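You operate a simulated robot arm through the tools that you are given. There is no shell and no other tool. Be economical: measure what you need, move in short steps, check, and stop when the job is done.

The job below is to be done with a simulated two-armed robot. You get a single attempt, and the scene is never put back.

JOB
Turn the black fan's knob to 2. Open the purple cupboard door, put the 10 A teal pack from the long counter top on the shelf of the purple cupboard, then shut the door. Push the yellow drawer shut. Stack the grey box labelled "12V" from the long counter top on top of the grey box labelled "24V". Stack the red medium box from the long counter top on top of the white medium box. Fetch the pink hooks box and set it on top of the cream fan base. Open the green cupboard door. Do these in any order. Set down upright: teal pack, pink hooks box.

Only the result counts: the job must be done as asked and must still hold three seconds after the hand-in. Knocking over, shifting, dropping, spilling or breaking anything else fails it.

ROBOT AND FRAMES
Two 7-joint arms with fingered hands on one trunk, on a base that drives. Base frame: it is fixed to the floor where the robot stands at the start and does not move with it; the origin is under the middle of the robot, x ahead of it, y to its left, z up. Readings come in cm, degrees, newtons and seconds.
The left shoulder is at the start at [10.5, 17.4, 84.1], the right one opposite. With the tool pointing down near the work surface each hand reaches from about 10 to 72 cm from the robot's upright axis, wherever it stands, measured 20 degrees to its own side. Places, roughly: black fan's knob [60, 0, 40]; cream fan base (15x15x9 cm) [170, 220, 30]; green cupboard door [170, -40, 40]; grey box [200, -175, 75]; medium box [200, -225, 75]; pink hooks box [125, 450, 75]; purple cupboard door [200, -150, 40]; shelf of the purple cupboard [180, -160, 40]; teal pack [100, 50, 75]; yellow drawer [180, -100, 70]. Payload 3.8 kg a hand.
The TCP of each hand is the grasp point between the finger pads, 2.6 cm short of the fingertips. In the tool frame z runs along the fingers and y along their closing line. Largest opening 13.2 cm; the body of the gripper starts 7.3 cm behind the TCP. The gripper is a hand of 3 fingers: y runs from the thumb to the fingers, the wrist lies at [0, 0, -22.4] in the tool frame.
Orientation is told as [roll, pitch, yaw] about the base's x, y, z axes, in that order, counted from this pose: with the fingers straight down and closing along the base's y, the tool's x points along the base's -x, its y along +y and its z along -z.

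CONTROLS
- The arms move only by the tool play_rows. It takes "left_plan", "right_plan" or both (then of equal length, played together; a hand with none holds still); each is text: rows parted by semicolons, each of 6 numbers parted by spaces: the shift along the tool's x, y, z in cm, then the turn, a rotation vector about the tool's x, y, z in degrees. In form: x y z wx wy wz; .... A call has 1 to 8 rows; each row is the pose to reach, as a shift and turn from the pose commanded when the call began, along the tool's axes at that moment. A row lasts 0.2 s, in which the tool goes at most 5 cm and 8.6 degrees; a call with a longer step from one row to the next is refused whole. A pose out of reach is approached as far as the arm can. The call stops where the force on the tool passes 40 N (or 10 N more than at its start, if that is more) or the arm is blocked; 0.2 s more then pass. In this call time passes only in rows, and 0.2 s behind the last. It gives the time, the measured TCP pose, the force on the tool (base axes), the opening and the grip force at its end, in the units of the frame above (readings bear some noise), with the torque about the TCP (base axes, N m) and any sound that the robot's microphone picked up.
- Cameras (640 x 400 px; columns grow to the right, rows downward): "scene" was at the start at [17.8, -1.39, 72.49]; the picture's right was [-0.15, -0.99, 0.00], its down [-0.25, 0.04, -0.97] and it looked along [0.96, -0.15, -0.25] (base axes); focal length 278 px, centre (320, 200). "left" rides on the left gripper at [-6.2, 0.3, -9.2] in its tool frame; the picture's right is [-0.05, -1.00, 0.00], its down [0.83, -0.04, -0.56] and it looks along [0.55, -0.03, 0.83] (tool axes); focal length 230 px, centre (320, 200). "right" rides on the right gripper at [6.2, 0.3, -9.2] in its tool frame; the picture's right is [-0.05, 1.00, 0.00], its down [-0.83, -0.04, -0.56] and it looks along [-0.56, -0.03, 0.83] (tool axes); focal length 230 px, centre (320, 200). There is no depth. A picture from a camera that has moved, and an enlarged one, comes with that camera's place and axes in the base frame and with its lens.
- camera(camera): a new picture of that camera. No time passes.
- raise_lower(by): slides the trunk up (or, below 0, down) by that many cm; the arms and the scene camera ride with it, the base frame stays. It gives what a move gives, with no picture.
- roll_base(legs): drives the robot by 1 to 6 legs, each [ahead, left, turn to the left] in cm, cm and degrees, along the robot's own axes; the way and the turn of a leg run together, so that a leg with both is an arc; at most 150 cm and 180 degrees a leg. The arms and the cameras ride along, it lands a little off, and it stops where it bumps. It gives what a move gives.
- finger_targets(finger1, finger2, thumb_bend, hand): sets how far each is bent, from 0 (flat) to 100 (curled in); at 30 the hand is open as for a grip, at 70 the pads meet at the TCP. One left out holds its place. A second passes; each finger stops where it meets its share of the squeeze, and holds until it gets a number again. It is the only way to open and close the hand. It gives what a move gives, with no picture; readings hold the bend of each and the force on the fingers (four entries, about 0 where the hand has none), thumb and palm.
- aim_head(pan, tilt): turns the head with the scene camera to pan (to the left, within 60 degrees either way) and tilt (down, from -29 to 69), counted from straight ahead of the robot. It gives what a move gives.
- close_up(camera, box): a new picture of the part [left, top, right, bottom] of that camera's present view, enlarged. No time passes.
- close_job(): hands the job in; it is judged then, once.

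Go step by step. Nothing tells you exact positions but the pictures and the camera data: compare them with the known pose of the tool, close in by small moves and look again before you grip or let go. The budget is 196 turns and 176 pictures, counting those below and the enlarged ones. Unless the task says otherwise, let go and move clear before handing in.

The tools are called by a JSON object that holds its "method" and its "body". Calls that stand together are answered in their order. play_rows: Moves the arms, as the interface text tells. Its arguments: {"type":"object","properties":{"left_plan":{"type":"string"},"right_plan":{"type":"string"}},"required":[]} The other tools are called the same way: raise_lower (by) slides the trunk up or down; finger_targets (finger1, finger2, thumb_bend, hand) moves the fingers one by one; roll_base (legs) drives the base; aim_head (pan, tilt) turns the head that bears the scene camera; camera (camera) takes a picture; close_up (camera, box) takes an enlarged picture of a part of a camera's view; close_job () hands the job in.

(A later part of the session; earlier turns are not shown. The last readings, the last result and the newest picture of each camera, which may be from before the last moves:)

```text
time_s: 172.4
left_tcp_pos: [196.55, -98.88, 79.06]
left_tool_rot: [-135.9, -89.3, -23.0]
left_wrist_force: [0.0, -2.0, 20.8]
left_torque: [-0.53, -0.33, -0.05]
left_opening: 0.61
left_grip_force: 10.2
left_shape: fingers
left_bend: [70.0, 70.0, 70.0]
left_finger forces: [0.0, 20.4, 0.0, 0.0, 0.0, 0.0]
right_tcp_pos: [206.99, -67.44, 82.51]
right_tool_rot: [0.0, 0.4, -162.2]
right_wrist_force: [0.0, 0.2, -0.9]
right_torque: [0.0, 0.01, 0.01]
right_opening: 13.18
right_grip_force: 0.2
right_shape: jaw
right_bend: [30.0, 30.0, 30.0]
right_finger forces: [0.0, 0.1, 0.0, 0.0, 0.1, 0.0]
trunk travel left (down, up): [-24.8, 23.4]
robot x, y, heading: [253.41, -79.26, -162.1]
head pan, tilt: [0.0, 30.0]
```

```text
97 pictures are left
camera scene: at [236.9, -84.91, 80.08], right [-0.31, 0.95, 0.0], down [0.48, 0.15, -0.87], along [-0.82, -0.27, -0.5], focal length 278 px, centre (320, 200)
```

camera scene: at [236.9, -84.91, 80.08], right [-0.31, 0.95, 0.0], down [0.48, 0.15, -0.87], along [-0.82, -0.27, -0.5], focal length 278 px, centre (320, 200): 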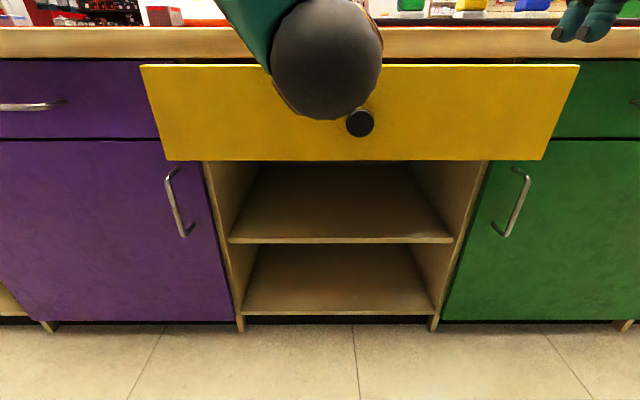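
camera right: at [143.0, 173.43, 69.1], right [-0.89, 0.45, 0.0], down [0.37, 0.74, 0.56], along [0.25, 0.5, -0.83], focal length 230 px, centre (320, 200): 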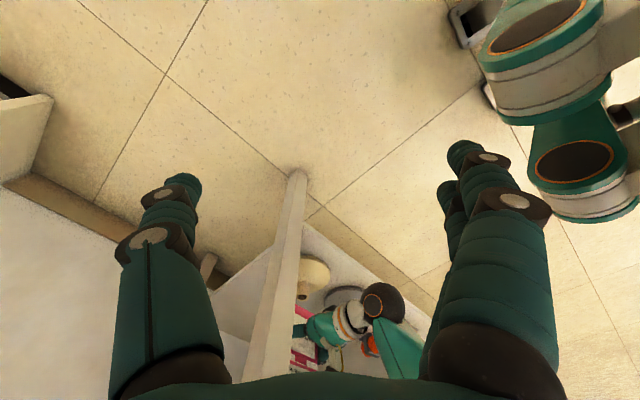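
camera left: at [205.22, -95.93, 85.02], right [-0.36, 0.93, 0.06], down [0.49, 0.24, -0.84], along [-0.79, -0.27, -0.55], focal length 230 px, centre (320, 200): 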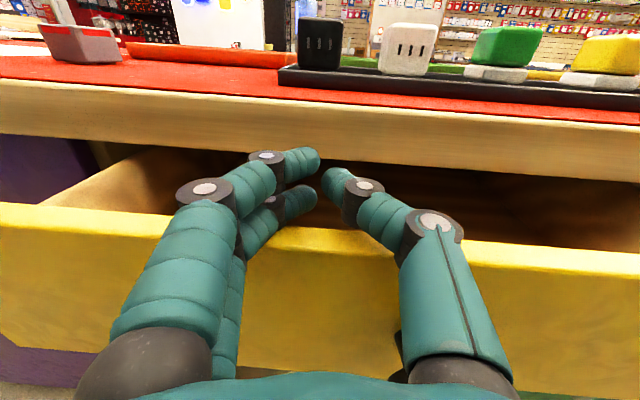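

The drawer sticks out farther than I judged, so the finger landed on its top edge. I lift, pull back, then lower in front of it.

{"method": "play_rows", "body": {"left_plan": "-1.5 0 0 0 0 0; -3.5 0 0 0 0 0; -3.5 0 -3 0 0 0; -3.5 0 -6 0 0 0; -3.5 0 -9 0 0 0; -3.5 0 -11 0 0 0"}}

{"method": "camera", "body": {"camera": "left"}}

```text
time_s: 173.8
left_tcp_pos: [206.89, -94.67, 82.3]
left_tool_rot: [-122.7, -89.5, -36.4]
left_wrist_force: [0.6, 0.8, 0.2]
left_torque: [-0.01, 0.02, 0.0]
left_opening: 0.59
left_grip_force: 0.1
left_shape: fingers
left_bend: [70.0, 70.0, 70.0]
left_finger forces: [0.1, 0.0, 0.0, 0.0, 0.0, 0.1]
right_tcp_pos: [206.81, -67.41, 82.42]
right_tool_rot: [-0.1, 0.3, -162.1]
right_wrist_force: [0.3, -0.7, 0.3]
right_torque: [0.0, -0.05, 0.01]
right_opening: 13.17
right_grip_force: 0.1
right_shape: jaw
right_bend: [30.0, 30.0, 30.0]
right_finger forces: [0.1, 0.0, 0.1, 0.0, 0.0, 0.0]
trunk travel left (down, up): [-24.8, 23.4]
robot x, y, heading: [253.5, -79.5, -161.9]
head pan, tilt: [0.0, 30.0]
```

```text
96 pictures are left
camera left: at [215.66, -91.83, 88.31], right [-0.36, 0.93, 0.06], down [0.5, 0.24, -0.83], along [-0.79, -0.27, -0.55], focal length 230 px, centre (320, 200)
```

left: 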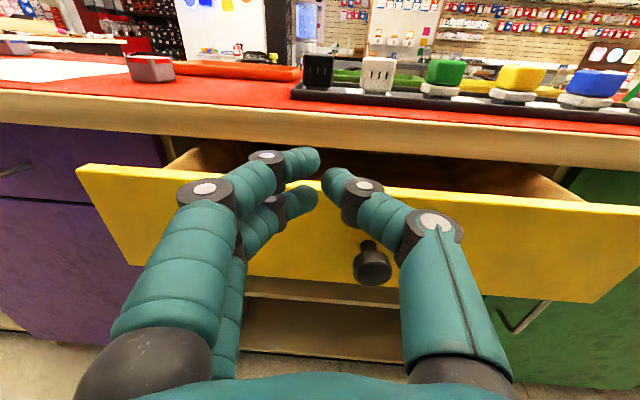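

The drawer front is at about 18 cm out. I lower the fist to z≈70 left of the knob and push with force limit.

{"method": "play_rows", "body": {"left_plan": "2 1 0 0 0 0; 4 2 0 0 0 0; 6 3 0 0 0 0; 8 3 0 0 0 0; 10 3 0 0 0 0; 12 3 0 0 0 0"}}

{"method": "play_rows", "body": {"left_plan": "0 0 2.5 0 0 0; 0 0 5 0 0 0; 0 0 7.5 0 0 0; 0 0 10 0 0 0; 0 0 12.5 0 0 0; 0 0 15 0 0 0; 0 0 17 0 0 0; 0 0 19 0 0 0"}}

{"method": "camera", "body": {"camera": "left"}}

```text
time_s: 175.2
left_tcp_pos: [207.7, -97.54, 70.19]
left_tool_rot: [-120.8, -89.4, -38.2]
left_wrist_force: [-0.7, 0.2, -0.3]
left_torque: [0.03, -0.01, -0.01]
left_opening: 0.6
left_grip_force: 0.0
left_shape: fingers
left_bend: [70.0, 70.0, 70.0]
left_finger forces: [0.0, 0.0, 0.0, 0.0, 0.0, 0.0]
right_tcp_pos: [206.76, -67.43, 82.37]
right_tool_rot: [0.0, 0.3, -162.0]
right_wrist_force: [0.3, 0.4, 0.2]
right_torque: [-0.01, -0.02, 0.0]
right_opening: 13.2
right_grip_force: 0.2
right_shape: jaw
right_bend: [30.0, 30.0, 30.0]
right_finger forces: [0.1, 0.0, 0.0, 0.0, 0.0, 0.0]
trunk travel left (down, up): [-24.8, 23.4]
robot x, y, heading: [253.02, -79.56, -162.4]
head pan, tilt: [0.0, 30.0]
```

```text
time_s: 177.1
left_tcp_pos: [190.24, -104.34, 70.26]
left_tool_rot: [-111.4, -89.4, -47.7]
left_wrist_force: [9.3, 3.8, 0.9]
left_torque: [-0.03, 0.0, -0.06]
left_opening: 0.41
left_grip_force: 4.2
left_shape: fingers
left_bend: [70.0, 70.0, 71.0]
left_finger forces: [1.3, 1.4, 0.1, 0.0, 7.2, 0.1]
right_tcp_pos: [206.82, -67.29, 82.49]
right_tool_rot: [0.0, 0.4, -162.1]
right_wrist_force: [-0.2, 0.5, -0.5]
right_torque: [0.02, 0.03, 0.0]
right_opening: 13.18
right_grip_force: 0.1
right_shape: jaw
right_bend: [30.0, 30.0, 30.0]
right_finger forces: [0.0, 0.0, 0.1, 0.0, 0.0, 0.0]
trunk travel left (down, up): [-24.8, 23.4]
robot x, y, heading: [253.54, -79.69, -162.1]
head pan, tilt: [0.0, 30.0]
```

```text
95 pictures are left
camera left: at [198.8, -101.48, 76.32], right [-0.36, 0.93, 0.06], down [0.5, 0.24, -0.83], along [-0.79, -0.27, -0.55], focal length 230 px, centre (320, 200)
```

left: 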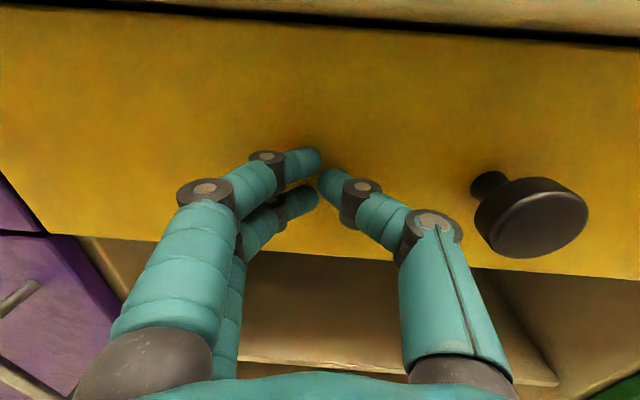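

Drawer is moving in easily. I keep pushing until it stops.

{"method": "play_rows", "body": {"left_plan": "0 0 1.5 0 0 0; 0 0 3 0 0 0; 0 0 4.5 0 0 0; 0 0 6 0 0 0; 0 0 7.5 0 0 0; 0 0 9 0 0 0; 0 0 10.5 0 0 0"}}

{"method": "camera", "body": {"camera": "scene"}}

```text
time_s: 177.4
left_tcp_pos: [190.1, -104.39, 70.11]
left_tool_rot: [-103.0, -89.6, -56.2]
left_wrist_force: [17.3, 2.9, 5.7]
left_torque: [-0.04, 0.12, 0.11]
left_opening: 0.28
left_grip_force: 8.7
left_shape: fingers
left_bend: [71.0, 71.0, 71.0]
left_finger forces: [5.1, 5.2, 0.1, 0.0, 7.7, 0.1]
right_tcp_pos: [206.97, -67.38, 82.56]
right_tool_rot: [0.0, 0.4, -162.1]
right_wrist_force: [0.6, 0.2, -0.2]
right_torque: [-0.03, -0.05, -0.02]
right_opening: 13.19
right_grip_force: 0.0
right_shape: jaw
right_bend: [30.0, 30.0, 30.0]
right_finger forces: [0.0, 0.0, 0.0, 0.0, 0.1, 0.0]
trunk travel left (down, up): [-24.8, 23.4]
robot x, y, heading: [253.11, -79.43, -162.1]
head pan, tilt: [0.0, 30.0]
stopped in row 1 (left hand): the force on the tool passed its limit at 49 N (the readings are from after the stop); the commanded pose is now the measured one
```

```text
94 pictures are left
camera scene: at [236.96, -84.92, 80.09], right [-0.31, 0.95, 0.0], down [0.47, 0.15, -0.87], along [-0.82, -0.27, -0.5], focal length 278 px, centre (320, 200)
```

scene: 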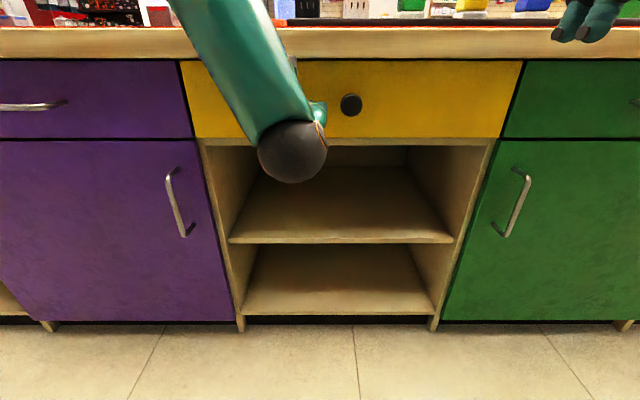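

The yellow drawer is flush shut. Next the stacking jobs farther along: retract, raise the trunk and strafe left.

{"method": "play_rows", "body": {"left_plan": "0 0 -3 0 0 0; 0 0 -6 0 0 0; 0 0 -9 0 0 0; 0 0 -12 0 0 0; 0 0 -15 0 0 0"}}

{"method": "raise_lower", "body": {"by": 23}}

{"method": "roll_base", "body": {"legs": [[0, 90, 0]]}}

{"method": "camera", "body": {"camera": "scene"}}

{"method": "camera", "body": {"camera": "left"}}

```text
time_s: 178.6
left_tcp_pos: [204.12, -98.95, 70.0]
left_tool_rot: [-98.7, -89.6, -60.6]
left_wrist_force: [0.5, 0.3, 0.1]
left_torque: [-0.03, 0.01, 0.0]
left_opening: 0.54
left_grip_force: 0.1
left_shape: fingers
left_bend: [70.0, 70.0, 70.0]
left_finger forces: [0.1, 0.1, 0.1, 0.0, 0.0, 0.0]
right_tcp_pos: [206.97, -67.39, 82.45]
right_tool_rot: [0.1, 0.4, -162.1]
right_wrist_force: [0.3, 1.0, 0.7]
right_torque: [-0.02, 0.01, 0.0]
right_opening: 13.21
right_grip_force: 0.0
right_shape: jaw
right_bend: [30.0, 30.0, 30.0]
right_finger forces: [0.1, 0.1, 0.0, 0.1, 0.0, 0.0]
trunk travel left (down, up): [-24.8, 23.4]
robot x, y, heading: [253.32, -79.38, -162.2]
head pan, tilt: [0.0, 30.0]
```

```text
time_s: 181.0
left_tcp_pos: [203.87, -99.05, 92.94]
left_tool_rot: [-70.2, -89.6, -89.1]
left_wrist_force: [0.0, -0.2, 0.2]
left_torque: [0.01, -0.02, -0.01]
left_opening: 0.58
left_grip_force: 0.1
left_shape: fingers
left_bend: [70.0, 70.0, 70.0]
left_finger forces: [0.0, 0.1, 0.0, 0.1, 0.0, 0.0]
right_tcp_pos: [206.68, -67.38, 105.42]
right_tool_rot: [0.0, 0.6, -162.0]
right_wrist_force: [-0.5, -0.2, -0.5]
right_torque: [-0.01, 0.0, 0.02]
right_opening: 13.16
right_grip_force: 0.1
right_shape: jaw
right_bend: [30.0, 30.0, 30.0]
right_finger forces: [0.1, 0.0, 0.0, 0.0, 0.1, 0.0]
trunk travel left (down, up): [-47.8, 0.4]
robot x, y, heading: [253.37, -79.58, -161.9]
head pan, tilt: [0.0, 30.0]
```

```text
time_s: 189.1
left_tcp_pos: [230.47, -182.68, 93.07]
left_tool_rot: [-91.3, -89.5, -68.3]
left_wrist_force: [-0.1, -0.2, 0.3]
left_torque: [-0.02, 0.0, -0.02]
left_opening: 0.56
left_grip_force: 0.1
left_shape: fingers
left_bend: [70.0, 70.0, 70.0]
left_finger forces: [0.1, 0.1, 0.1, 0.0, 0.0, 0.0]
right_tcp_pos: [233.71, -151.08, 105.45]
right_tool_rot: [0.0, 0.3, -162.5]
right_wrist_force: [0.4, -0.4, 0.4]
right_torque: [0.0, 0.01, -0.02]
right_opening: 13.19
right_grip_force: 0.0
right_shape: jaw
right_bend: [30.0, 30.0, 30.0]
right_finger forces: [0.0, 0.1, 0.0, 0.0, 0.0, 0.0]
trunk travel left (down, up): [-47.8, 0.4]
robot x, y, heading: [280.28, -163.49, -162.4]
head pan, tilt: [0.0, 30.0]
```

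```text
93 pictures are left
camera scene: at [261.19, -169.53, 106.25], right [-0.3, 0.95, 0.0], down [0.48, 0.15, -0.87], along [-0.83, -0.26, -0.5], focal length 278 px, centre (320, 200)
```

scene: 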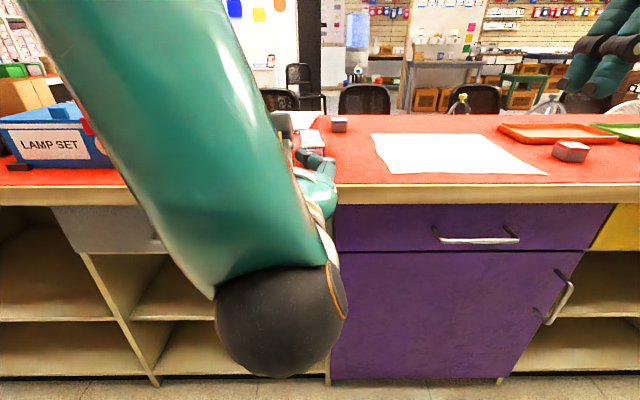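

```text
92 pictures are left
camera left: at [239.16, -179.87, 99.14], right [-0.35, 0.94, 0.06], down [0.5, 0.24, -0.83], along [-0.79, -0.26, -0.55], focal length 230 px, centre (320, 200)
```

left: 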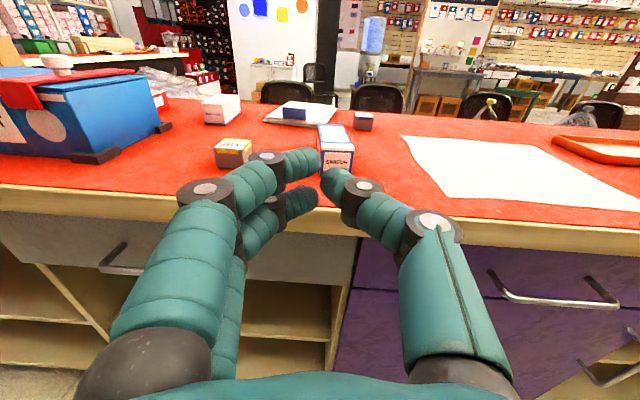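

Small boxes are on the counter here. I zoom in on them.

{"method": "close_up", "body": {"camera": "left", "box": [190, 85, 400, 190]}}

{"method": "close_up", "body": {"camera": "scene", "box": [300, 105, 400, 175]}}

{"method": "close_up", "body": {"camera": "scene", "box": [530, 120, 610, 180]}}

```text
3.05 times, centred on (295, 138) of left
camera zoom: at [239.16, -179.87, 99.14], right [-0.35, 0.94, 0.06], down [0.5, 0.24, -0.83], along [-0.79, -0.26, -0.55], focal length 701 px, centre (396, 390)
```

zoom: 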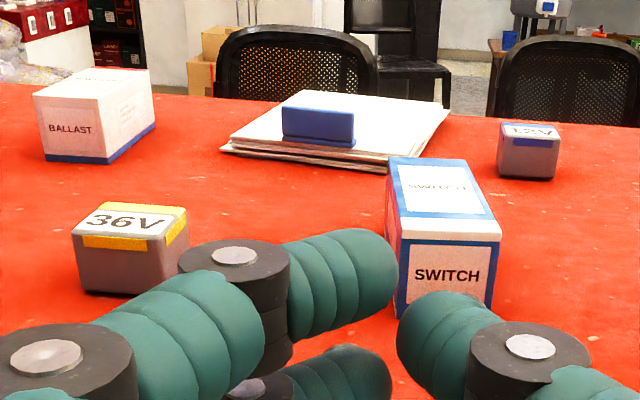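

```text
5.71 times, centred on (350, 140) of scene
camera zoom: at [261.19, -169.53, 106.25], right [-0.3, 0.95, 0.0], down [0.48, 0.15, -0.87], along [-0.83, -0.26, -0.5], focal length 1590 px, centre (149, 543)
```

zoom: 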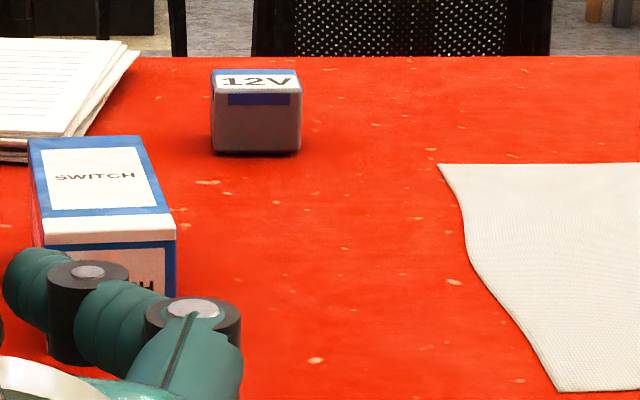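

```text
6.67 times, centred on (570, 150) of scene
camera zoom: at [261.19, -169.53, 106.25], right [-0.3, 0.95, 0.0], down [0.48, 0.15, -0.87], along [-0.83, -0.26, -0.5], focal length 1856 px, centre (-1347, 533)
```

zoom: 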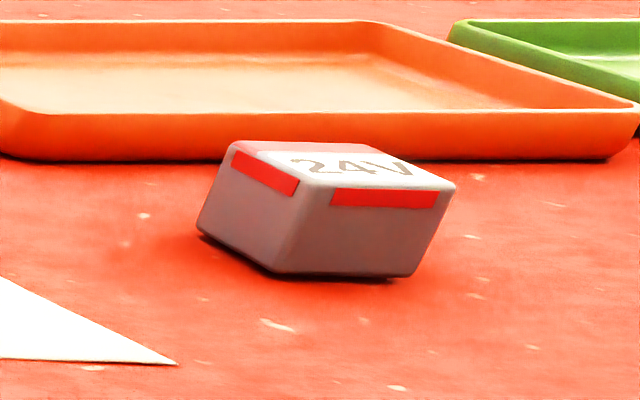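

12V is near [175, -190] and 24V near [181.6, -131], both ~4.5 cm boxes on z≈81. Low boxes need a vertical grip, so I turn the left hand downward and open it moderately.

{"method": "play_rows", "body": {"left_plan": "-0.8 0 0 0 8.5 0; -1.6 0 0 0 17 0; -2.4 0 0 0 25.5 0; -3.2 0 0 0 34 0; -4 0 0 0 42.5 0; -4.8 0 0 0 51 0; -5.6 0 0 0 59.5 0; -6.4 0 0 0 68 0"}}

{"method": "play_rows", "body": {"left_plan": "0 0 0 0 7 0; 0 0 0 0 14 0; 0 0 0 0 21.6 0"}}

{"method": "finger_targets", "body": {"hand": "left", "finger1": 42, "finger2": 42, "thumb_bend": 42}}

{"method": "camera", "body": {"camera": "scene"}}

```text
time_s: 190.9
left_tcp_pos: [230.53, -182.69, 99.43]
left_tool_rot: [-0.5, -21.8, -159.5]
left_wrist_force: [0.1, 0.7, 0.0]
left_torque: [-0.02, -0.04, -0.02]
left_opening: 0.59
left_grip_force: 0.0
left_shape: fingers
left_bend: [70.0, 70.0, 70.0]
left_finger forces: [0.0, 0.0, 0.0, 0.0, 0.0, 0.1]
right_tcp_pos: [233.6, -151.17, 105.36]
right_tool_rot: [0.0, 0.4, -162.5]
right_wrist_force: [0.0, -1.0, -0.2]
right_torque: [-0.01, -0.06, 0.01]
right_opening: 13.16
right_grip_force: 0.1
right_shape: jaw
right_bend: [30.0, 30.0, 30.0]
right_finger forces: [0.0, 0.0, 0.1, 0.1, 0.1, 0.0]
trunk travel left (down, up): [-47.8, 0.4]
robot x, y, heading: [280.18, -163.76, -162.6]
head pan, tilt: [0.0, 30.0]
```

```text
time_s: 191.7
left_tcp_pos: [230.4, -182.71, 99.51]
left_tool_rot: [-0.5, -0.3, -159.6]
left_wrist_force: [-0.1, -0.5, 0.4]
left_torque: [-0.04, 0.0, -0.03]
left_opening: 0.55
left_grip_force: 0.1
left_shape: fingers
left_bend: [70.0, 70.0, 70.0]
left_finger forces: [0.0, 0.0, 0.0, 0.0, 0.0, 0.0]
right_tcp_pos: [233.61, -150.96, 105.56]
right_tool_rot: [0.1, 0.5, -162.4]
right_wrist_force: [-0.1, 0.1, 0.5]
right_torque: [0.03, 0.03, 0.0]
right_opening: 13.21
right_grip_force: 0.0
right_shape: jaw
right_bend: [30.0, 30.0, 30.0]
right_finger forces: [0.0, 0.0, 0.0, 0.0, 0.1, 0.1]
trunk travel left (down, up): [-47.8, 0.4]
robot x, y, heading: [280.28, -163.31, -162.6]
head pan, tilt: [0.0, 30.0]
```

```text
time_s: 192.7
left_tcp_pos: [230.47, -182.69, 99.51]
left_tool_rot: [-0.4, -0.4, -159.6]
left_wrist_force: [0.1, -0.4, -0.3]
left_torque: [-0.02, -0.03, 0.02]
left_opening: 9.43
left_grip_force: 0.1
left_shape: fingers
left_bend: [42.0, 42.0, 42.0]
left_finger forces: [0.0, 0.0, 0.0, 0.0, 0.1, 0.0]
right_tcp_pos: [233.72, -150.94, 105.52]
right_tool_rot: [0.0, 0.3, -162.5]
right_wrist_force: [-0.1, -0.3, 0.9]
right_torque: [-0.02, 0.0, -0.01]
right_opening: 13.19
right_grip_force: 0.0
right_shape: jaw
right_bend: [30.0, 30.0, 30.0]
right_finger forces: [0.0, 0.1, 0.0, 0.0, 0.0, 0.0]
trunk travel left (down, up): [-47.8, 0.4]
robot x, y, heading: [280.44, -163.77, -162.7]
head pan, tilt: [0.0, 30.0]
```

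```text
88 pictures are left
camera scene: at [261.19, -169.52, 106.25], right [-0.3, 0.95, 0.0], down [0.48, 0.15, -0.87], along [-0.83, -0.26, -0.5], focal length 278 px, centre (320, 200)
```

scene: 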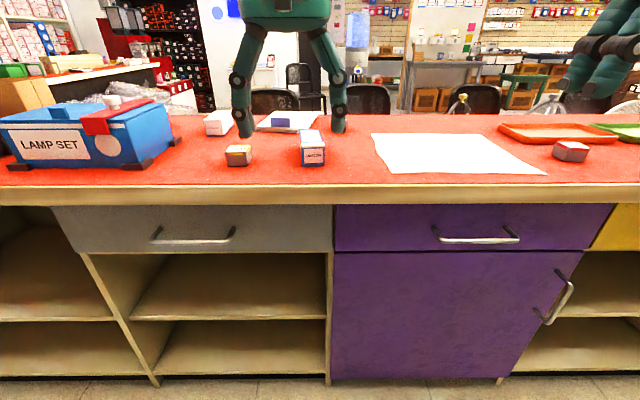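

Unobstructed now. I drive in close (perp ≈44 cm from the counter edge) and right so 12V lies before the left hand.

{"method": "roll_base", "body": {"legs": [[33, -16, 0]]}}

{"method": "camera", "body": {"camera": "left"}}

{"method": "camera", "body": {"camera": "scene"}}

```text
time_s: 195.0
left_tcp_pos: [193.92, -177.4, 99.44]
left_tool_rot: [-0.3, -0.4, -159.5]
left_wrist_force: [-0.2, -0.1, 0.2]
left_torque: [0.01, -0.02, -0.02]
left_opening: 9.43
left_grip_force: 0.0
left_shape: fingers
left_bend: [42.0, 42.0, 42.0]
left_finger forces: [0.1, 0.0, 0.0, 0.0, 0.1, 0.1]
right_tcp_pos: [197.11, -145.83, 105.55]
right_tool_rot: [0.0, 0.4, -162.5]
right_wrist_force: [0.4, 0.0, 0.4]
right_torque: [0.01, 0.0, -0.02]
right_opening: 13.18
right_grip_force: 0.1
right_shape: jaw
right_bend: [30.0, 30.0, 30.0]
right_finger forces: [0.1, 0.1, 0.0, 0.0, 0.1, 0.0]
trunk travel left (down, up): [-47.8, 0.4]
robot x, y, heading: [243.41, -158.37, -162.6]
head pan, tilt: [0.0, 30.0]
```

```text
87 pictures are left
camera left: at [188.35, -180.03, 108.71], right [-0.4, 0.92, 0.01], down [0.77, 0.33, 0.55], along [0.5, 0.22, -0.84], focal length 230 px, centre (320, 200)
```

left: 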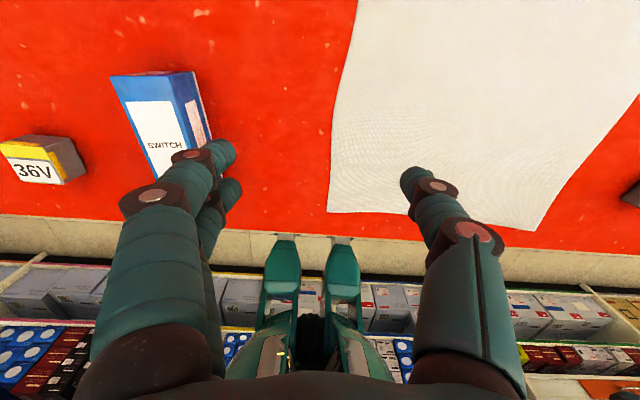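

```text
86 pictures are left
camera scene: at [224.73, -164.31, 106.26], right [-0.3, 0.95, 0.0], down [0.48, 0.15, -0.87], along [-0.83, -0.26, -0.5], focal length 278 px, centre (320, 200)
```

scene: 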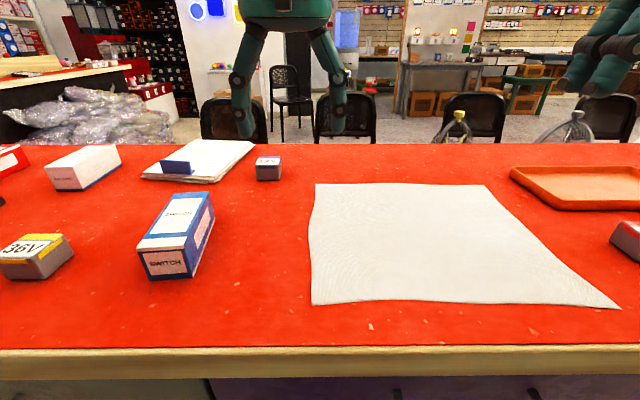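

Two views agree: 12V front-bottom at [178.9, -189.6], table z≈81.5, so its centre is [176.6, -190.3]. I move the left hand above it, tilted 15° forward for reach.

{"method": "play_rows", "body": {"left_plan": "-2.6 0.8 0 0 -1.9 0.4; -5.2 1.5 0 0 -3.8 0.8; -7.8 2.3 0 0 -5.6 1.1; -10.4 3 0.5 0 -7.5 1.5; -13 3.8 2 0 -9.4 1.9; -15.5 4.5 4 0 -11.3 2.3; -18.1 5.3 5.5 0 -13.1 2.6; -20.7 6.05 7.5 0 -15 3"}}

{"method": "camera", "body": {"camera": "left"}}

{"method": "close_up", "body": {"camera": "scene", "box": [190, 60, 350, 200]}}

```text
time_s: 196.8
left_tcp_pos: [181.04, -188.87, 92.79]
left_tool_rot: [0.0, -14.3, -162.4]
left_wrist_force: [-0.6, 0.0, -0.9]
left_torque: [-0.02, -0.03, 0.0]
left_opening: 9.44
left_grip_force: 0.1
left_shape: fingers
left_bend: [42.0, 42.0, 42.0]
left_finger forces: [0.0, 0.0, 0.0, 0.0, 0.1, 0.0]
left hand out of reach, approached as far as the arm can: row 6, 7, 8
right_tcp_pos: [197.2, -145.73, 105.52]
right_tool_rot: [0.0, 0.4, -162.5]
right_wrist_force: [-0.3, 0.1, 0.2]
right_torque: [-0.01, -0.03, -0.03]
right_opening: 13.17
right_grip_force: 0.1
right_shape: jaw
right_bend: [30.0, 30.0, 30.0]
right_finger forces: [0.1, 0.0, 0.1, 0.1, 0.0, 0.2]
trunk travel left (down, up): [-47.8, 0.4]
robot x, y, heading: [243.52, -158.85, -162.5]
head pan, tilt: [0.0, 30.0]
```

```text
85 pictures are left
camera left: at [177.57, -190.44, 103.23], right [-0.35, 0.94, 0.01], down [0.89, 0.33, 0.33], along [0.31, 0.13, -0.94], focal length 230 px, centre (320, 200)
```

left: 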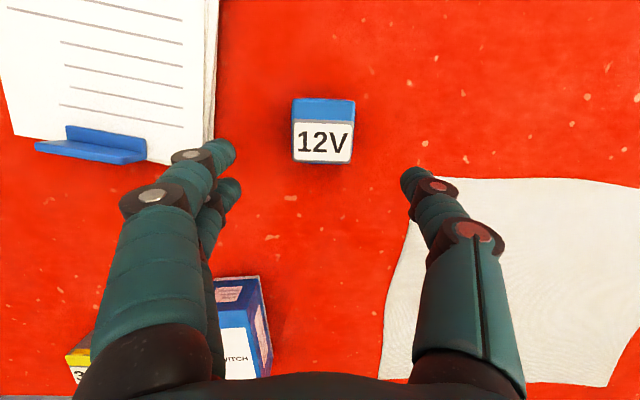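

```text
2.86 times, centred on (270, 130) of scene
camera zoom: at [224.72, -164.25, 106.26], right [-0.3, 0.95, 0.0], down [0.48, 0.15, -0.87], along [-0.83, -0.26, -0.5], focal length 795 px, centre (463, 400)
```

zoom: 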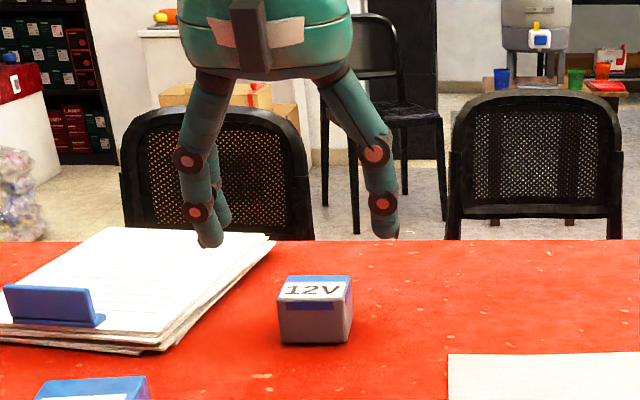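

The left camera puts the box centre at about [178.2, -189.7]; the arm was 2.8 cm short, so I drive 4 cm closer and check.

{"method": "roll_base", "body": {"legs": [[4.5, 0, 0]]}}

{"method": "camera", "body": {"camera": "left"}}

```text
time_s: 197.7
left_tcp_pos: [176.81, -190.39, 92.81]
left_tool_rot: [-0.1, -14.3, -162.4]
left_wrist_force: [-0.6, -0.7, 0.3]
left_torque: [0.0, -0.04, 0.02]
left_opening: 9.45
left_grip_force: 0.1
left_shape: fingers
left_bend: [42.0, 42.0, 42.0]
left_finger forces: [0.0, 0.1, 0.0, 0.0, 0.0, 0.0]
right_tcp_pos: [192.89, -147.12, 105.49]
right_tool_rot: [0.0, 0.2, -162.5]
right_wrist_force: [0.1, 0.1, 1.0]
right_torque: [0.0, -0.01, 0.02]
right_opening: 13.19
right_grip_force: 0.2
right_shape: jaw
right_bend: [30.0, 30.0, 30.0]
right_finger forces: [0.0, 0.0, 0.0, 0.0, 0.1, 0.0]
trunk travel left (down, up): [-47.8, 0.4]
robot x, y, heading: [239.44, -159.9, -162.6]
head pan, tilt: [0.0, 30.0]
```

```text
83 pictures are left
camera left: at [173.36, -191.82, 103.34], right [-0.35, 0.94, 0.01], down [0.89, 0.33, 0.33], along [0.31, 0.13, -0.94], focal length 230 px, centre (320, 200)
```

left: 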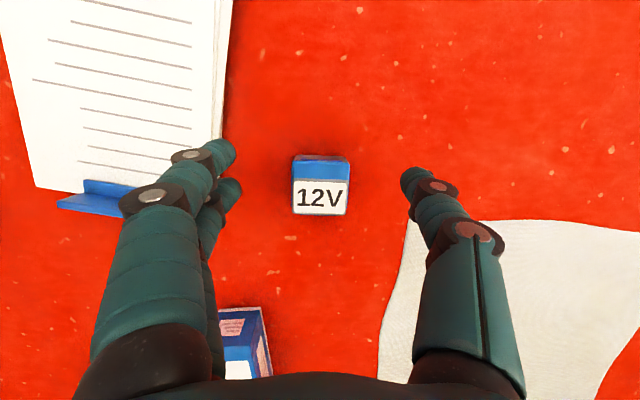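

Box top centre is [178.2, -189.6]. I descend onto it.

{"method": "play_rows", "body": {"left_plan": "1 -0.1 1.8 0 0 0; 2 -0.2 3.6 0 0 0; 2.8 -0.3 5.5 0 0 0; 3.5 -0.34 7.4 0 0 0"}}

{"method": "camera", "body": {"camera": "left"}}

{"method": "close_up", "body": {"camera": "scene", "box": [190, 100, 350, 240]}}

```text
time_s: 198.7
left_tcp_pos: [178.16, -189.22, 85.33]
left_tool_rot: [0.1, -14.7, -162.4]
left_wrist_force: [0.1, 1.9, 11.4]
left_torque: [-0.58, -0.28, 0.05]
left_opening: 9.48
left_grip_force: 5.7
left_shape: fingers
left_bend: [42.0, 42.0, 42.0]
left_finger forces: [0.0, 11.4, 0.1, 0.1, 0.1, 0.1]
right_tcp_pos: [193.15, -146.97, 105.55]
right_tool_rot: [0.2, 0.2, -162.5]
right_wrist_force: [0.1, 0.2, -1.0]
right_torque: [-0.01, 0.02, 0.04]
right_opening: 13.19
right_grip_force: 0.1
right_shape: jaw
right_bend: [30.0, 30.0, 30.0]
right_finger forces: [0.0, 0.0, 0.0, 0.1, 0.0, 0.0]
trunk travel left (down, up): [-47.8, 0.4]
robot x, y, heading: [239.36, -159.78, -162.8]
head pan, tilt: [0.0, 30.0]
```

```text
82 pictures are left
camera left: at [174.77, -190.75, 95.79], right [-0.35, 0.94, 0.01], down [0.89, 0.33, 0.33], along [0.3, 0.13, -0.95], focal length 230 px, centre (320, 200)
```

left: 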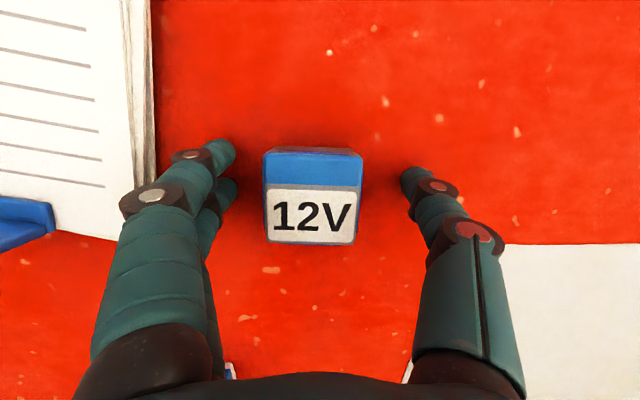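

```text
2.86 times, centred on (270, 170) of scene
camera zoom: at [220.61, -165.54, 106.34], right [-0.3, 0.95, 0.0], down [0.48, 0.15, -0.87], along [-0.83, -0.26, -0.5], focal length 795 px, centre (463, 286)
```

zoom: 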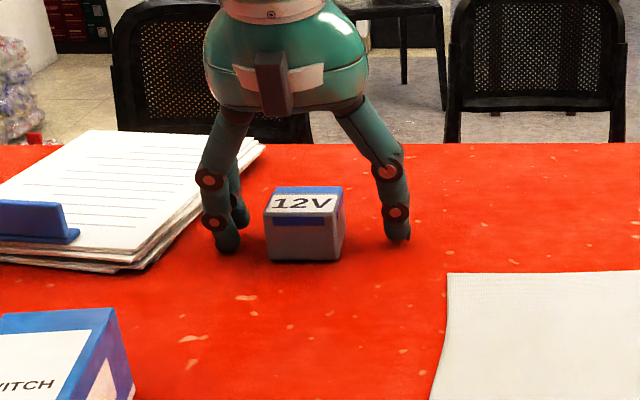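

A fingertip touches the table at z 85.3; the box is centred. I lift 0.5 cm and close.

{"method": "play_rows", "body": {"left_plan": "0.1 0.3 -0.5 0 0 0"}}

{"method": "finger_targets", "body": {"hand": "left", "finger1": 64, "finger2": 64, "thumb_bend": 64}}

{"method": "play_rows", "body": {"left_plan": "-0.4 0 -1.6 0 0 0; -0.8 0 -3.2 0 0 0; -1.2 0 -4.8 0 0 0; -1.6 0 -6.5 0 0 0; -2 0 -8 0 0 0"}}

{"method": "camera", "body": {"camera": "left"}}

```text
time_s: 199.1
left_tcp_pos: [178.52, -189.58, 85.4]
left_tool_rot: [-0.1, -14.4, -162.3]
left_wrist_force: [-2.6, 0.6, 7.3]
left_torque: [-0.38, -0.07, -0.14]
left_opening: 9.45
left_grip_force: 3.7
left_shape: fingers
left_bend: [42.0, 43.0, 42.0]
left_finger forces: [0.0, 7.6, 0.1, 0.0, 0.1, 0.0]
right_tcp_pos: [193.12, -147.15, 105.44]
right_tool_rot: [0.0, 0.3, -162.5]
right_wrist_force: [-0.2, -0.2, 1.1]
right_torque: [-0.01, 0.0, 0.01]
right_opening: 13.18
right_grip_force: 0.1
right_shape: jaw
right_bend: [30.0, 30.0, 30.0]
right_finger forces: [0.0, 0.0, 0.0, 0.1, 0.0, 0.1]
trunk travel left (down, up): [-47.8, 0.4]
robot x, y, heading: [239.63, -159.41, -162.5]
head pan, tilt: [0.0, 30.0]
```

```text
time_s: 200.1
left_tcp_pos: [178.65, -189.68, 85.48]
left_tool_rot: [0.1, -14.4, -162.3]
left_wrist_force: [2.1, -6.2, 13.3]
left_torque: [-0.58, -0.31, -0.05]
left_opening: 4.45
left_grip_force: 14.7
left_shape: fingers
left_bend: [57.0, 60.0, 60.0]
left_finger forces: [6.1, 15.9, 0.1, 0.0, 7.8, 0.0]
right_tcp_pos: [192.99, -147.17, 105.65]
right_tool_rot: [0.1, 0.2, -162.4]
right_wrist_force: [0.3, -0.6, -0.7]
right_torque: [-0.03, 0.0, 0.01]
right_opening: 13.19
right_grip_force: 0.1
right_shape: jaw
right_bend: [30.0, 30.0, 30.0]
right_finger forces: [0.0, 0.0, 0.1, 0.1, 0.0, 0.0]
trunk travel left (down, up): [-47.8, 0.4]
robot x, y, heading: [239.83, -159.78, -162.8]
head pan, tilt: [0.0, 30.0]
```

```text
time_s: 201.3
left_tcp_pos: [178.65, -189.77, 93.54]
left_tool_rot: [-0.2, -14.3, -162.3]
left_wrist_force: [-0.3, -0.2, -1.7]
left_torque: [-0.01, 0.01, -0.04]
left_opening: 4.45
left_grip_force: 9.4
left_shape: fingers
left_bend: [58.0, 59.0, 60.0]
left_finger forces: [4.5, 5.1, 0.1, 0.0, 9.6, 0.0]
right_tcp_pos: [193.01, -147.08, 105.52]
right_tool_rot: [-0.1, 0.4, -162.5]
right_wrist_force: [1.0, -0.5, 0.8]
right_torque: [-0.01, 0.03, -0.03]
right_opening: 13.19
right_grip_force: 0.0
right_shape: jaw
right_bend: [30.0, 30.0, 30.0]
right_finger forces: [0.1, 0.0, 0.1, 0.0, 0.0, 0.0]
trunk travel left (down, up): [-47.8, 0.4]
robot x, y, heading: [239.61, -159.44, -162.5]
head pan, tilt: [0.0, 30.0]
```

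```text
80 pictures are left
camera left: at [175.11, -191.18, 103.9], right [-0.35, 0.94, 0.01], down [0.88, 0.33, 0.33], along [0.31, 0.13, -0.94], focal length 230 px, centre (320, 200)
```

left: 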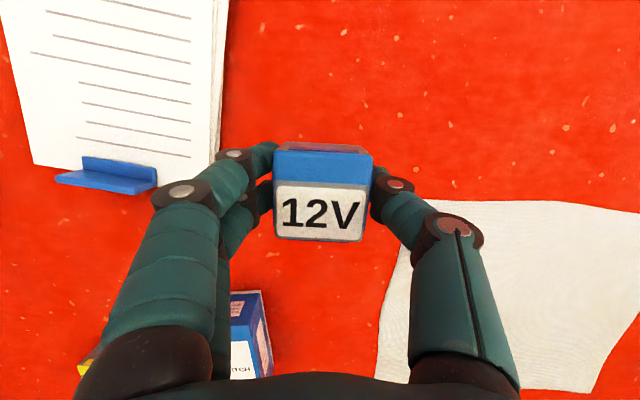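

12V is held well. I carry it by base: back 18 cm and right 55 cm toward 24V, then look.

{"method": "roll_base", "body": {"legs": [[-18, -50, 0]]}}

{"method": "camera", "body": {"camera": "left"}}

{"method": "camera", "body": {"camera": "scene"}}

```text
time_s: 206.2
left_tcp_pos: [180.87, -136.47, 93.45]
left_tool_rot: [-0.2, -14.3, -162.6]
left_wrist_force: [-0.3, 0.0, -0.5]
left_torque: [0.01, -0.03, 0.01]
left_opening: 4.43
left_grip_force: 9.8
left_shape: fingers
left_bend: [58.0, 59.0, 60.0]
left_finger forces: [4.6, 5.0, 0.0, 0.0, 9.7, 0.1]
right_tcp_pos: [195.56, -94.04, 105.43]
right_tool_rot: [0.0, 0.4, -162.8]
right_wrist_force: [-0.1, 0.8, -0.4]
right_torque: [0.02, -0.01, -0.02]
right_opening: 13.21
right_grip_force: 0.0
right_shape: jaw
right_bend: [30.0, 30.0, 30.0]
right_finger forces: [0.1, 0.0, 0.0, 0.1, 0.1, 0.0]
trunk travel left (down, up): [-47.8, 0.4]
robot x, y, heading: [242.06, -106.74, -162.8]
head pan, tilt: [0.0, 30.0]
```

```text
79 pictures are left
camera left: at [177.41, -138.02, 103.88], right [-0.35, 0.94, 0.01], down [0.89, 0.32, 0.33], along [0.31, 0.13, -0.94], focal length 230 px, centre (320, 200)
```

left: 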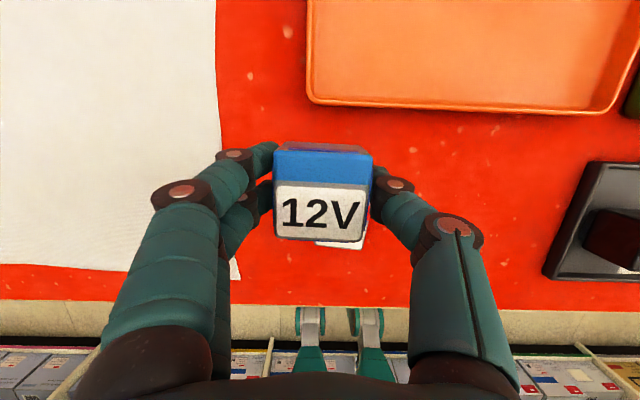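

```text
78 pictures are left
camera scene: at [222.94, -112.68, 106.25], right [-0.3, 0.96, 0.0], down [0.48, 0.15, -0.87], along [-0.83, -0.26, -0.5], focal length 278 px, centre (320, 200)
```

scene: 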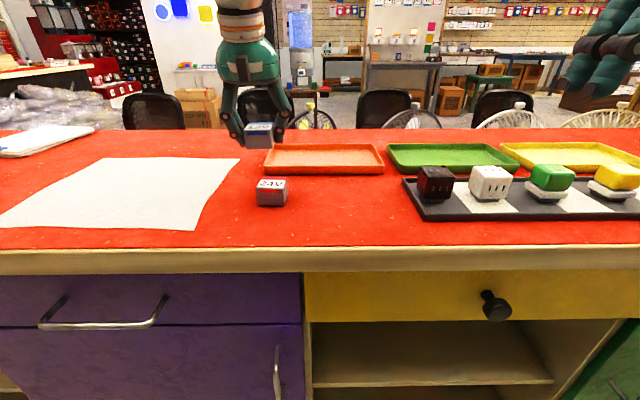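

{"method": "close_up", "body": {"camera": "scene", "box": [210, 110, 338, 220]}}

{"method": "close_up", "body": {"camera": "left", "box": [250, 130, 400, 280]}}

```text
3.64 times, centred on (274, 165) of scene
camera zoom: at [222.94, -112.68, 106.25], right [-0.3, 0.96, 0.0], down [0.48, 0.15, -0.87], along [-0.83, -0.26, -0.5], focal length 1012 px, centre (487, 327)
```

zoom: 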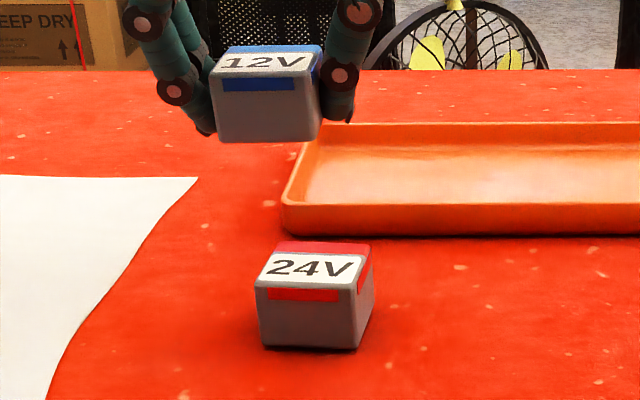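

```text
2.67 times, centred on (325, 205) of left
camera zoom: at [177.41, -138.02, 103.88], right [-0.35, 0.94, 0.01], down [0.89, 0.32, 0.33], along [0.31, 0.13, -0.94], focal length 614 px, centre (307, 187)
```

zoom: 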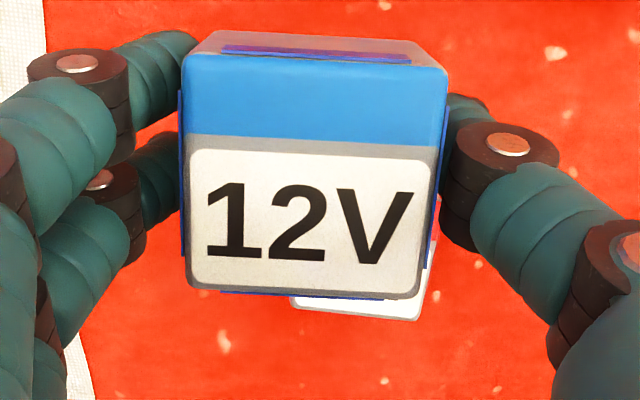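

24V's centre computes to [184.8, -132.9] with top z≈85; the held box sits about at the TCP. I move the hand over it and look again.

{"method": "play_rows", "body": {"left_plan": "1.6 -0.7 -0.4 0 0 0; 3.3 -1.4 -0.8 0 0 0; 4.94 -2.05 -1.26 0 0 0"}}

{"method": "close_up", "body": {"camera": "scene", "box": [210, 110, 338, 220]}}

{"method": "close_up", "body": {"camera": "left", "box": [250, 130, 400, 280]}}

{"method": "camera", "body": {"camera": "right"}}

```text
time_s: 207.0
left_tcp_pos: [185.1, -133.15, 93.53]
left_tool_rot: [0.0, -14.3, -162.5]
left_wrist_force: [-0.4, -0.2, -0.9]
left_torque: [0.0, 0.02, -0.03]
left_opening: 4.43
left_grip_force: 8.6
left_shape: fingers
left_bend: [58.0, 59.0, 60.0]
left_finger forces: [4.7, 4.9, 0.0, 0.0, 9.6, 0.0]
right_tcp_pos: [195.57, -94.14, 105.52]
right_tool_rot: [0.0, 0.4, -162.8]
right_wrist_force: [-0.1, 0.3, -0.2]
right_torque: [-0.03, 0.05, 0.02]
right_opening: 13.18
right_grip_force: 0.1
right_shape: jaw
right_bend: [30.0, 30.0, 30.0]
right_finger forces: [0.0, 0.0, 0.0, 0.1, 0.0, 0.0]
trunk travel left (down, up): [-47.8, 0.4]
robot x, y, heading: [241.97, -107.19, -163.1]
head pan, tilt: [0.0, 30.0]
```

```text
3.64 times, centred on (274, 165) of scene
camera zoom: at [222.96, -112.69, 106.26], right [-0.3, 0.96, 0.0], down [0.48, 0.15, -0.87], along [-0.83, -0.26, -0.5], focal length 1012 px, centre (487, 327)
```

zoom: 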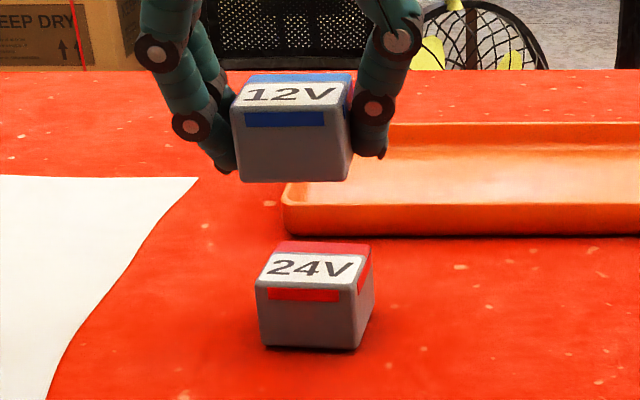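

```text
2.67 times, centred on (325, 205) of left
camera zoom: at [181.65, -134.56, 103.95], right [-0.35, 0.94, 0.01], down [0.89, 0.32, 0.33], along [0.31, 0.13, -0.94], focal length 614 px, centre (307, 187)
```

zoom: 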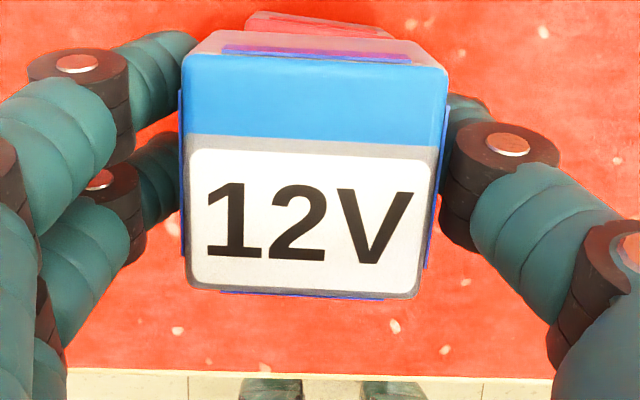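

```text
73 pictures are left
camera right: at [201.46, -92.64, 114.76], right [0.25, -0.97, 0.0], down [-0.81, -0.21, 0.55], along [-0.53, -0.14, -0.84], focal length 230 px, centre (320, 200)
```

right: 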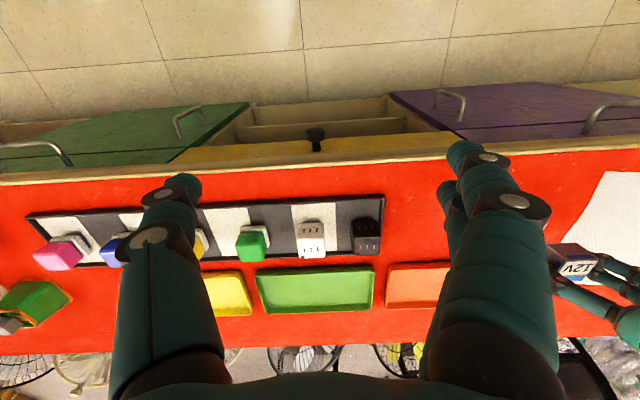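

Both cameras confirm alignment within ~2 mm. I lower vertically 4.3 cm, then feel for contact.

{"method": "play_rows", "body": {"left_plan": "0.35 0 1.36 0 0 0; 0.7 0 2.7 0 0 0; 1.06 0 4.17 0 0 0"}}

{"method": "close_up", "body": {"camera": "scene", "box": [210, 110, 338, 220]}}

```text
time_s: 207.8
left_tcp_pos: [184.98, -132.95, 89.25]
left_tool_rot: [0.0, -14.3, -162.7]
left_wrist_force: [0.3, 0.1, -0.2]
left_torque: [0.0, -0.02, 0.0]
left_opening: 4.44
left_grip_force: 10.2
left_shape: fingers
left_bend: [58.0, 59.0, 60.0]
left_finger forces: [4.6, 5.0, 0.1, 0.1, 9.5, 0.1]
right_tcp_pos: [195.48, -94.05, 105.53]
right_tool_rot: [0.1, 0.4, -162.7]
right_wrist_force: [0.1, 0.0, -0.3]
right_torque: [0.02, -0.01, 0.02]
right_opening: 13.2
right_grip_force: 0.1
right_shape: jaw
right_bend: [30.0, 30.0, 30.0]
right_finger forces: [0.0, 0.1, 0.0, 0.0, 0.0, 0.0]
trunk travel left (down, up): [-47.8, 0.4]
robot x, y, heading: [241.97, -106.82, -162.8]
head pan, tilt: [0.0, 30.0]
```

```text
3.64 times, centred on (274, 165) of scene
camera zoom: at [222.93, -112.69, 106.25], right [-0.3, 0.96, 0.0], down [0.48, 0.15, -0.87], along [-0.83, -0.26, -0.5], focal length 1012 px, centre (487, 327)
```

zoom: 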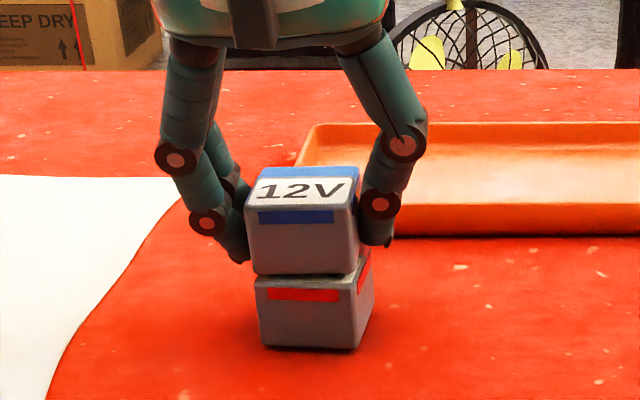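

Nearly touching. I nudge 0.25 cm right and lower in small steps to contact.

{"method": "play_rows", "body": {"left_plan": "0.05 -0.25 0.2 0 0 0; 0.1 -0.25 0.4 0 0 0"}}

{"method": "play_rows", "body": {"left_plan": "0.06 0 0.25 0 0 0"}}

{"method": "close_up", "body": {"camera": "scene", "box": [210, 110, 338, 220]}}

```text
time_s: 208.4
left_tcp_pos: [185.04, -132.75, 88.98]
left_tool_rot: [-0.1, -14.6, -162.6]
left_wrist_force: [-0.5, -1.7, 5.3]
left_torque: [-0.1, -0.05, 0.01]
left_opening: 4.44
left_grip_force: 9.9
left_shape: fingers
left_bend: [58.0, 59.0, 60.0]
left_finger forces: [4.9, 5.6, 0.0, 0.1, 9.8, 0.0]
right_tcp_pos: [195.55, -93.98, 105.57]
right_tool_rot: [0.0, 0.2, -162.9]
right_wrist_force: [0.5, -0.4, -0.2]
right_torque: [-0.02, -0.02, 0.0]
right_opening: 13.19
right_grip_force: 0.1
right_shape: jaw
right_bend: [30.0, 30.0, 30.0]
right_finger forces: [0.0, 0.0, 0.0, 0.0, 0.1, 0.0]
trunk travel left (down, up): [-47.8, 0.4]
robot x, y, heading: [241.83, -106.78, -163.2]
head pan, tilt: [0.0, 30.0]
```

```text
time_s: 208.8
left_tcp_pos: [185.02, -132.72, 88.89]
left_tool_rot: [-0.1, -14.6, -162.6]
left_wrist_force: [0.7, -1.3, 13.5]
left_torque: [-0.08, 0.04, -0.01]
left_opening: 4.39
left_grip_force: 10.7
left_shape: fingers
left_bend: [59.0, 59.0, 60.0]
left_finger forces: [5.7, 5.6, 0.0, 0.0, 10.4, 0.1]
right_tcp_pos: [195.69, -94.03, 105.6]
right_tool_rot: [0.1, 0.2, -162.8]
right_wrist_force: [-0.2, -1.0, -0.2]
right_torque: [-0.02, 0.01, 0.01]
right_opening: 13.2
right_grip_force: 0.1
right_shape: jaw
right_bend: [30.0, 30.0, 30.0]
right_finger forces: [0.0, 0.1, 0.0, 0.0, 0.0, 0.1]
trunk travel left (down, up): [-47.8, 0.4]
robot x, y, heading: [241.95, -106.81, -162.6]
head pan, tilt: [0.0, 30.0]
```

```text
3.64 times, centred on (274, 165) of scene
camera zoom: at [223.04, -112.65, 106.31], right [-0.3, 0.96, 0.0], down [0.48, 0.15, -0.87], along [-0.83, -0.26, -0.5], focal length 1012 px, centre (487, 327)
```

zoom: 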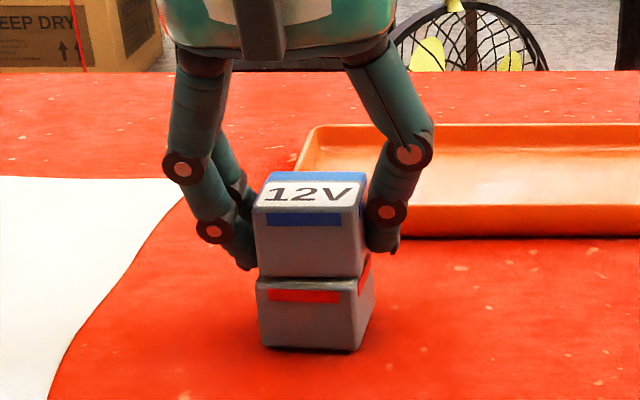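

Contact made, stack aligned. I release and lift away.

{"method": "finger_targets", "body": {"hand": "left", "finger1": 46, "finger2": 46, "thumb_bend": 46}}

{"method": "play_rows", "body": {"left_plan": "-0.5 0 -2 0 0 0; -1 0 -4 0 0 0; -1.7 0 -7 0 0 0; -2.5 0 -10 0 0 0; -3.2 0 -13 0 0 0"}}

{"method": "close_up", "body": {"camera": "scene", "box": [210, 110, 338, 220]}}

```text
time_s: 209.8
left_tcp_pos: [185.09, -132.73, 88.47]
left_tool_rot: [0.0, -14.3, -162.6]
left_wrist_force: [0.1, 0.4, 0.7]
left_torque: [0.01, -0.02, -0.05]
left_opening: 8.06
left_grip_force: 0.0
left_shape: fingers
left_bend: [46.0, 46.0, 46.0]
left_finger forces: [0.0, 0.1, 0.0, 0.1, 0.0, 0.1]
right_tcp_pos: [195.53, -94.01, 105.49]
right_tool_rot: [-0.1, 0.3, -162.8]
right_wrist_force: [0.9, -0.3, -1.5]
right_torque: [0.02, 0.02, 0.01]
right_opening: 13.18
right_grip_force: 0.0
right_shape: jaw
right_bend: [30.0, 30.0, 30.0]
right_finger forces: [0.1, 0.0, 0.0, 0.0, 0.0, 0.1]
trunk travel left (down, up): [-47.8, 0.4]
robot x, y, heading: [241.96, -106.8, -162.8]
head pan, tilt: [0.0, 30.0]
```

```text
time_s: 211.0
left_tcp_pos: [185.03, -132.86, 102.06]
left_tool_rot: [-0.1, -14.3, -162.6]
left_wrist_force: [-0.9, 0.1, -0.3]
left_torque: [0.03, 0.01, 0.05]
left_opening: 8.08
left_grip_force: 0.0
left_shape: fingers
left_bend: [46.0, 46.0, 46.0]
left_finger forces: [0.0, 0.0, 0.1, 0.0, 0.0, 0.0]
right_tcp_pos: [195.51, -94.04, 105.5]
right_tool_rot: [-0.1, 0.2, -162.9]
right_wrist_force: [0.1, -0.3, 0.6]
right_torque: [-0.01, -0.03, 0.02]
right_opening: 13.19
right_grip_force: 0.0
right_shape: jaw
right_bend: [30.0, 30.0, 30.0]
right_finger forces: [0.0, 0.0, 0.0, 0.0, 0.1, 0.0]
trunk travel left (down, up): [-47.8, 0.4]
robot x, y, heading: [241.85, -107.23, -163.0]
head pan, tilt: [0.0, 30.0]
```

```text
3.64 times, centred on (274, 165) of scene
camera zoom: at [222.98, -112.67, 106.27], right [-0.3, 0.96, 0.0], down [0.48, 0.15, -0.87], along [-0.83, -0.26, -0.5], focal length 1012 px, centre (487, 327)
```

zoom: 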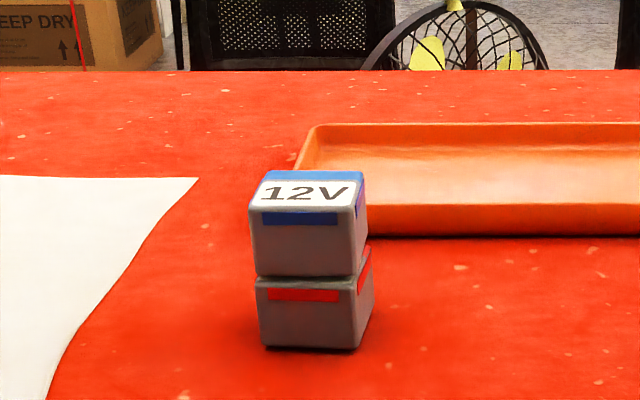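

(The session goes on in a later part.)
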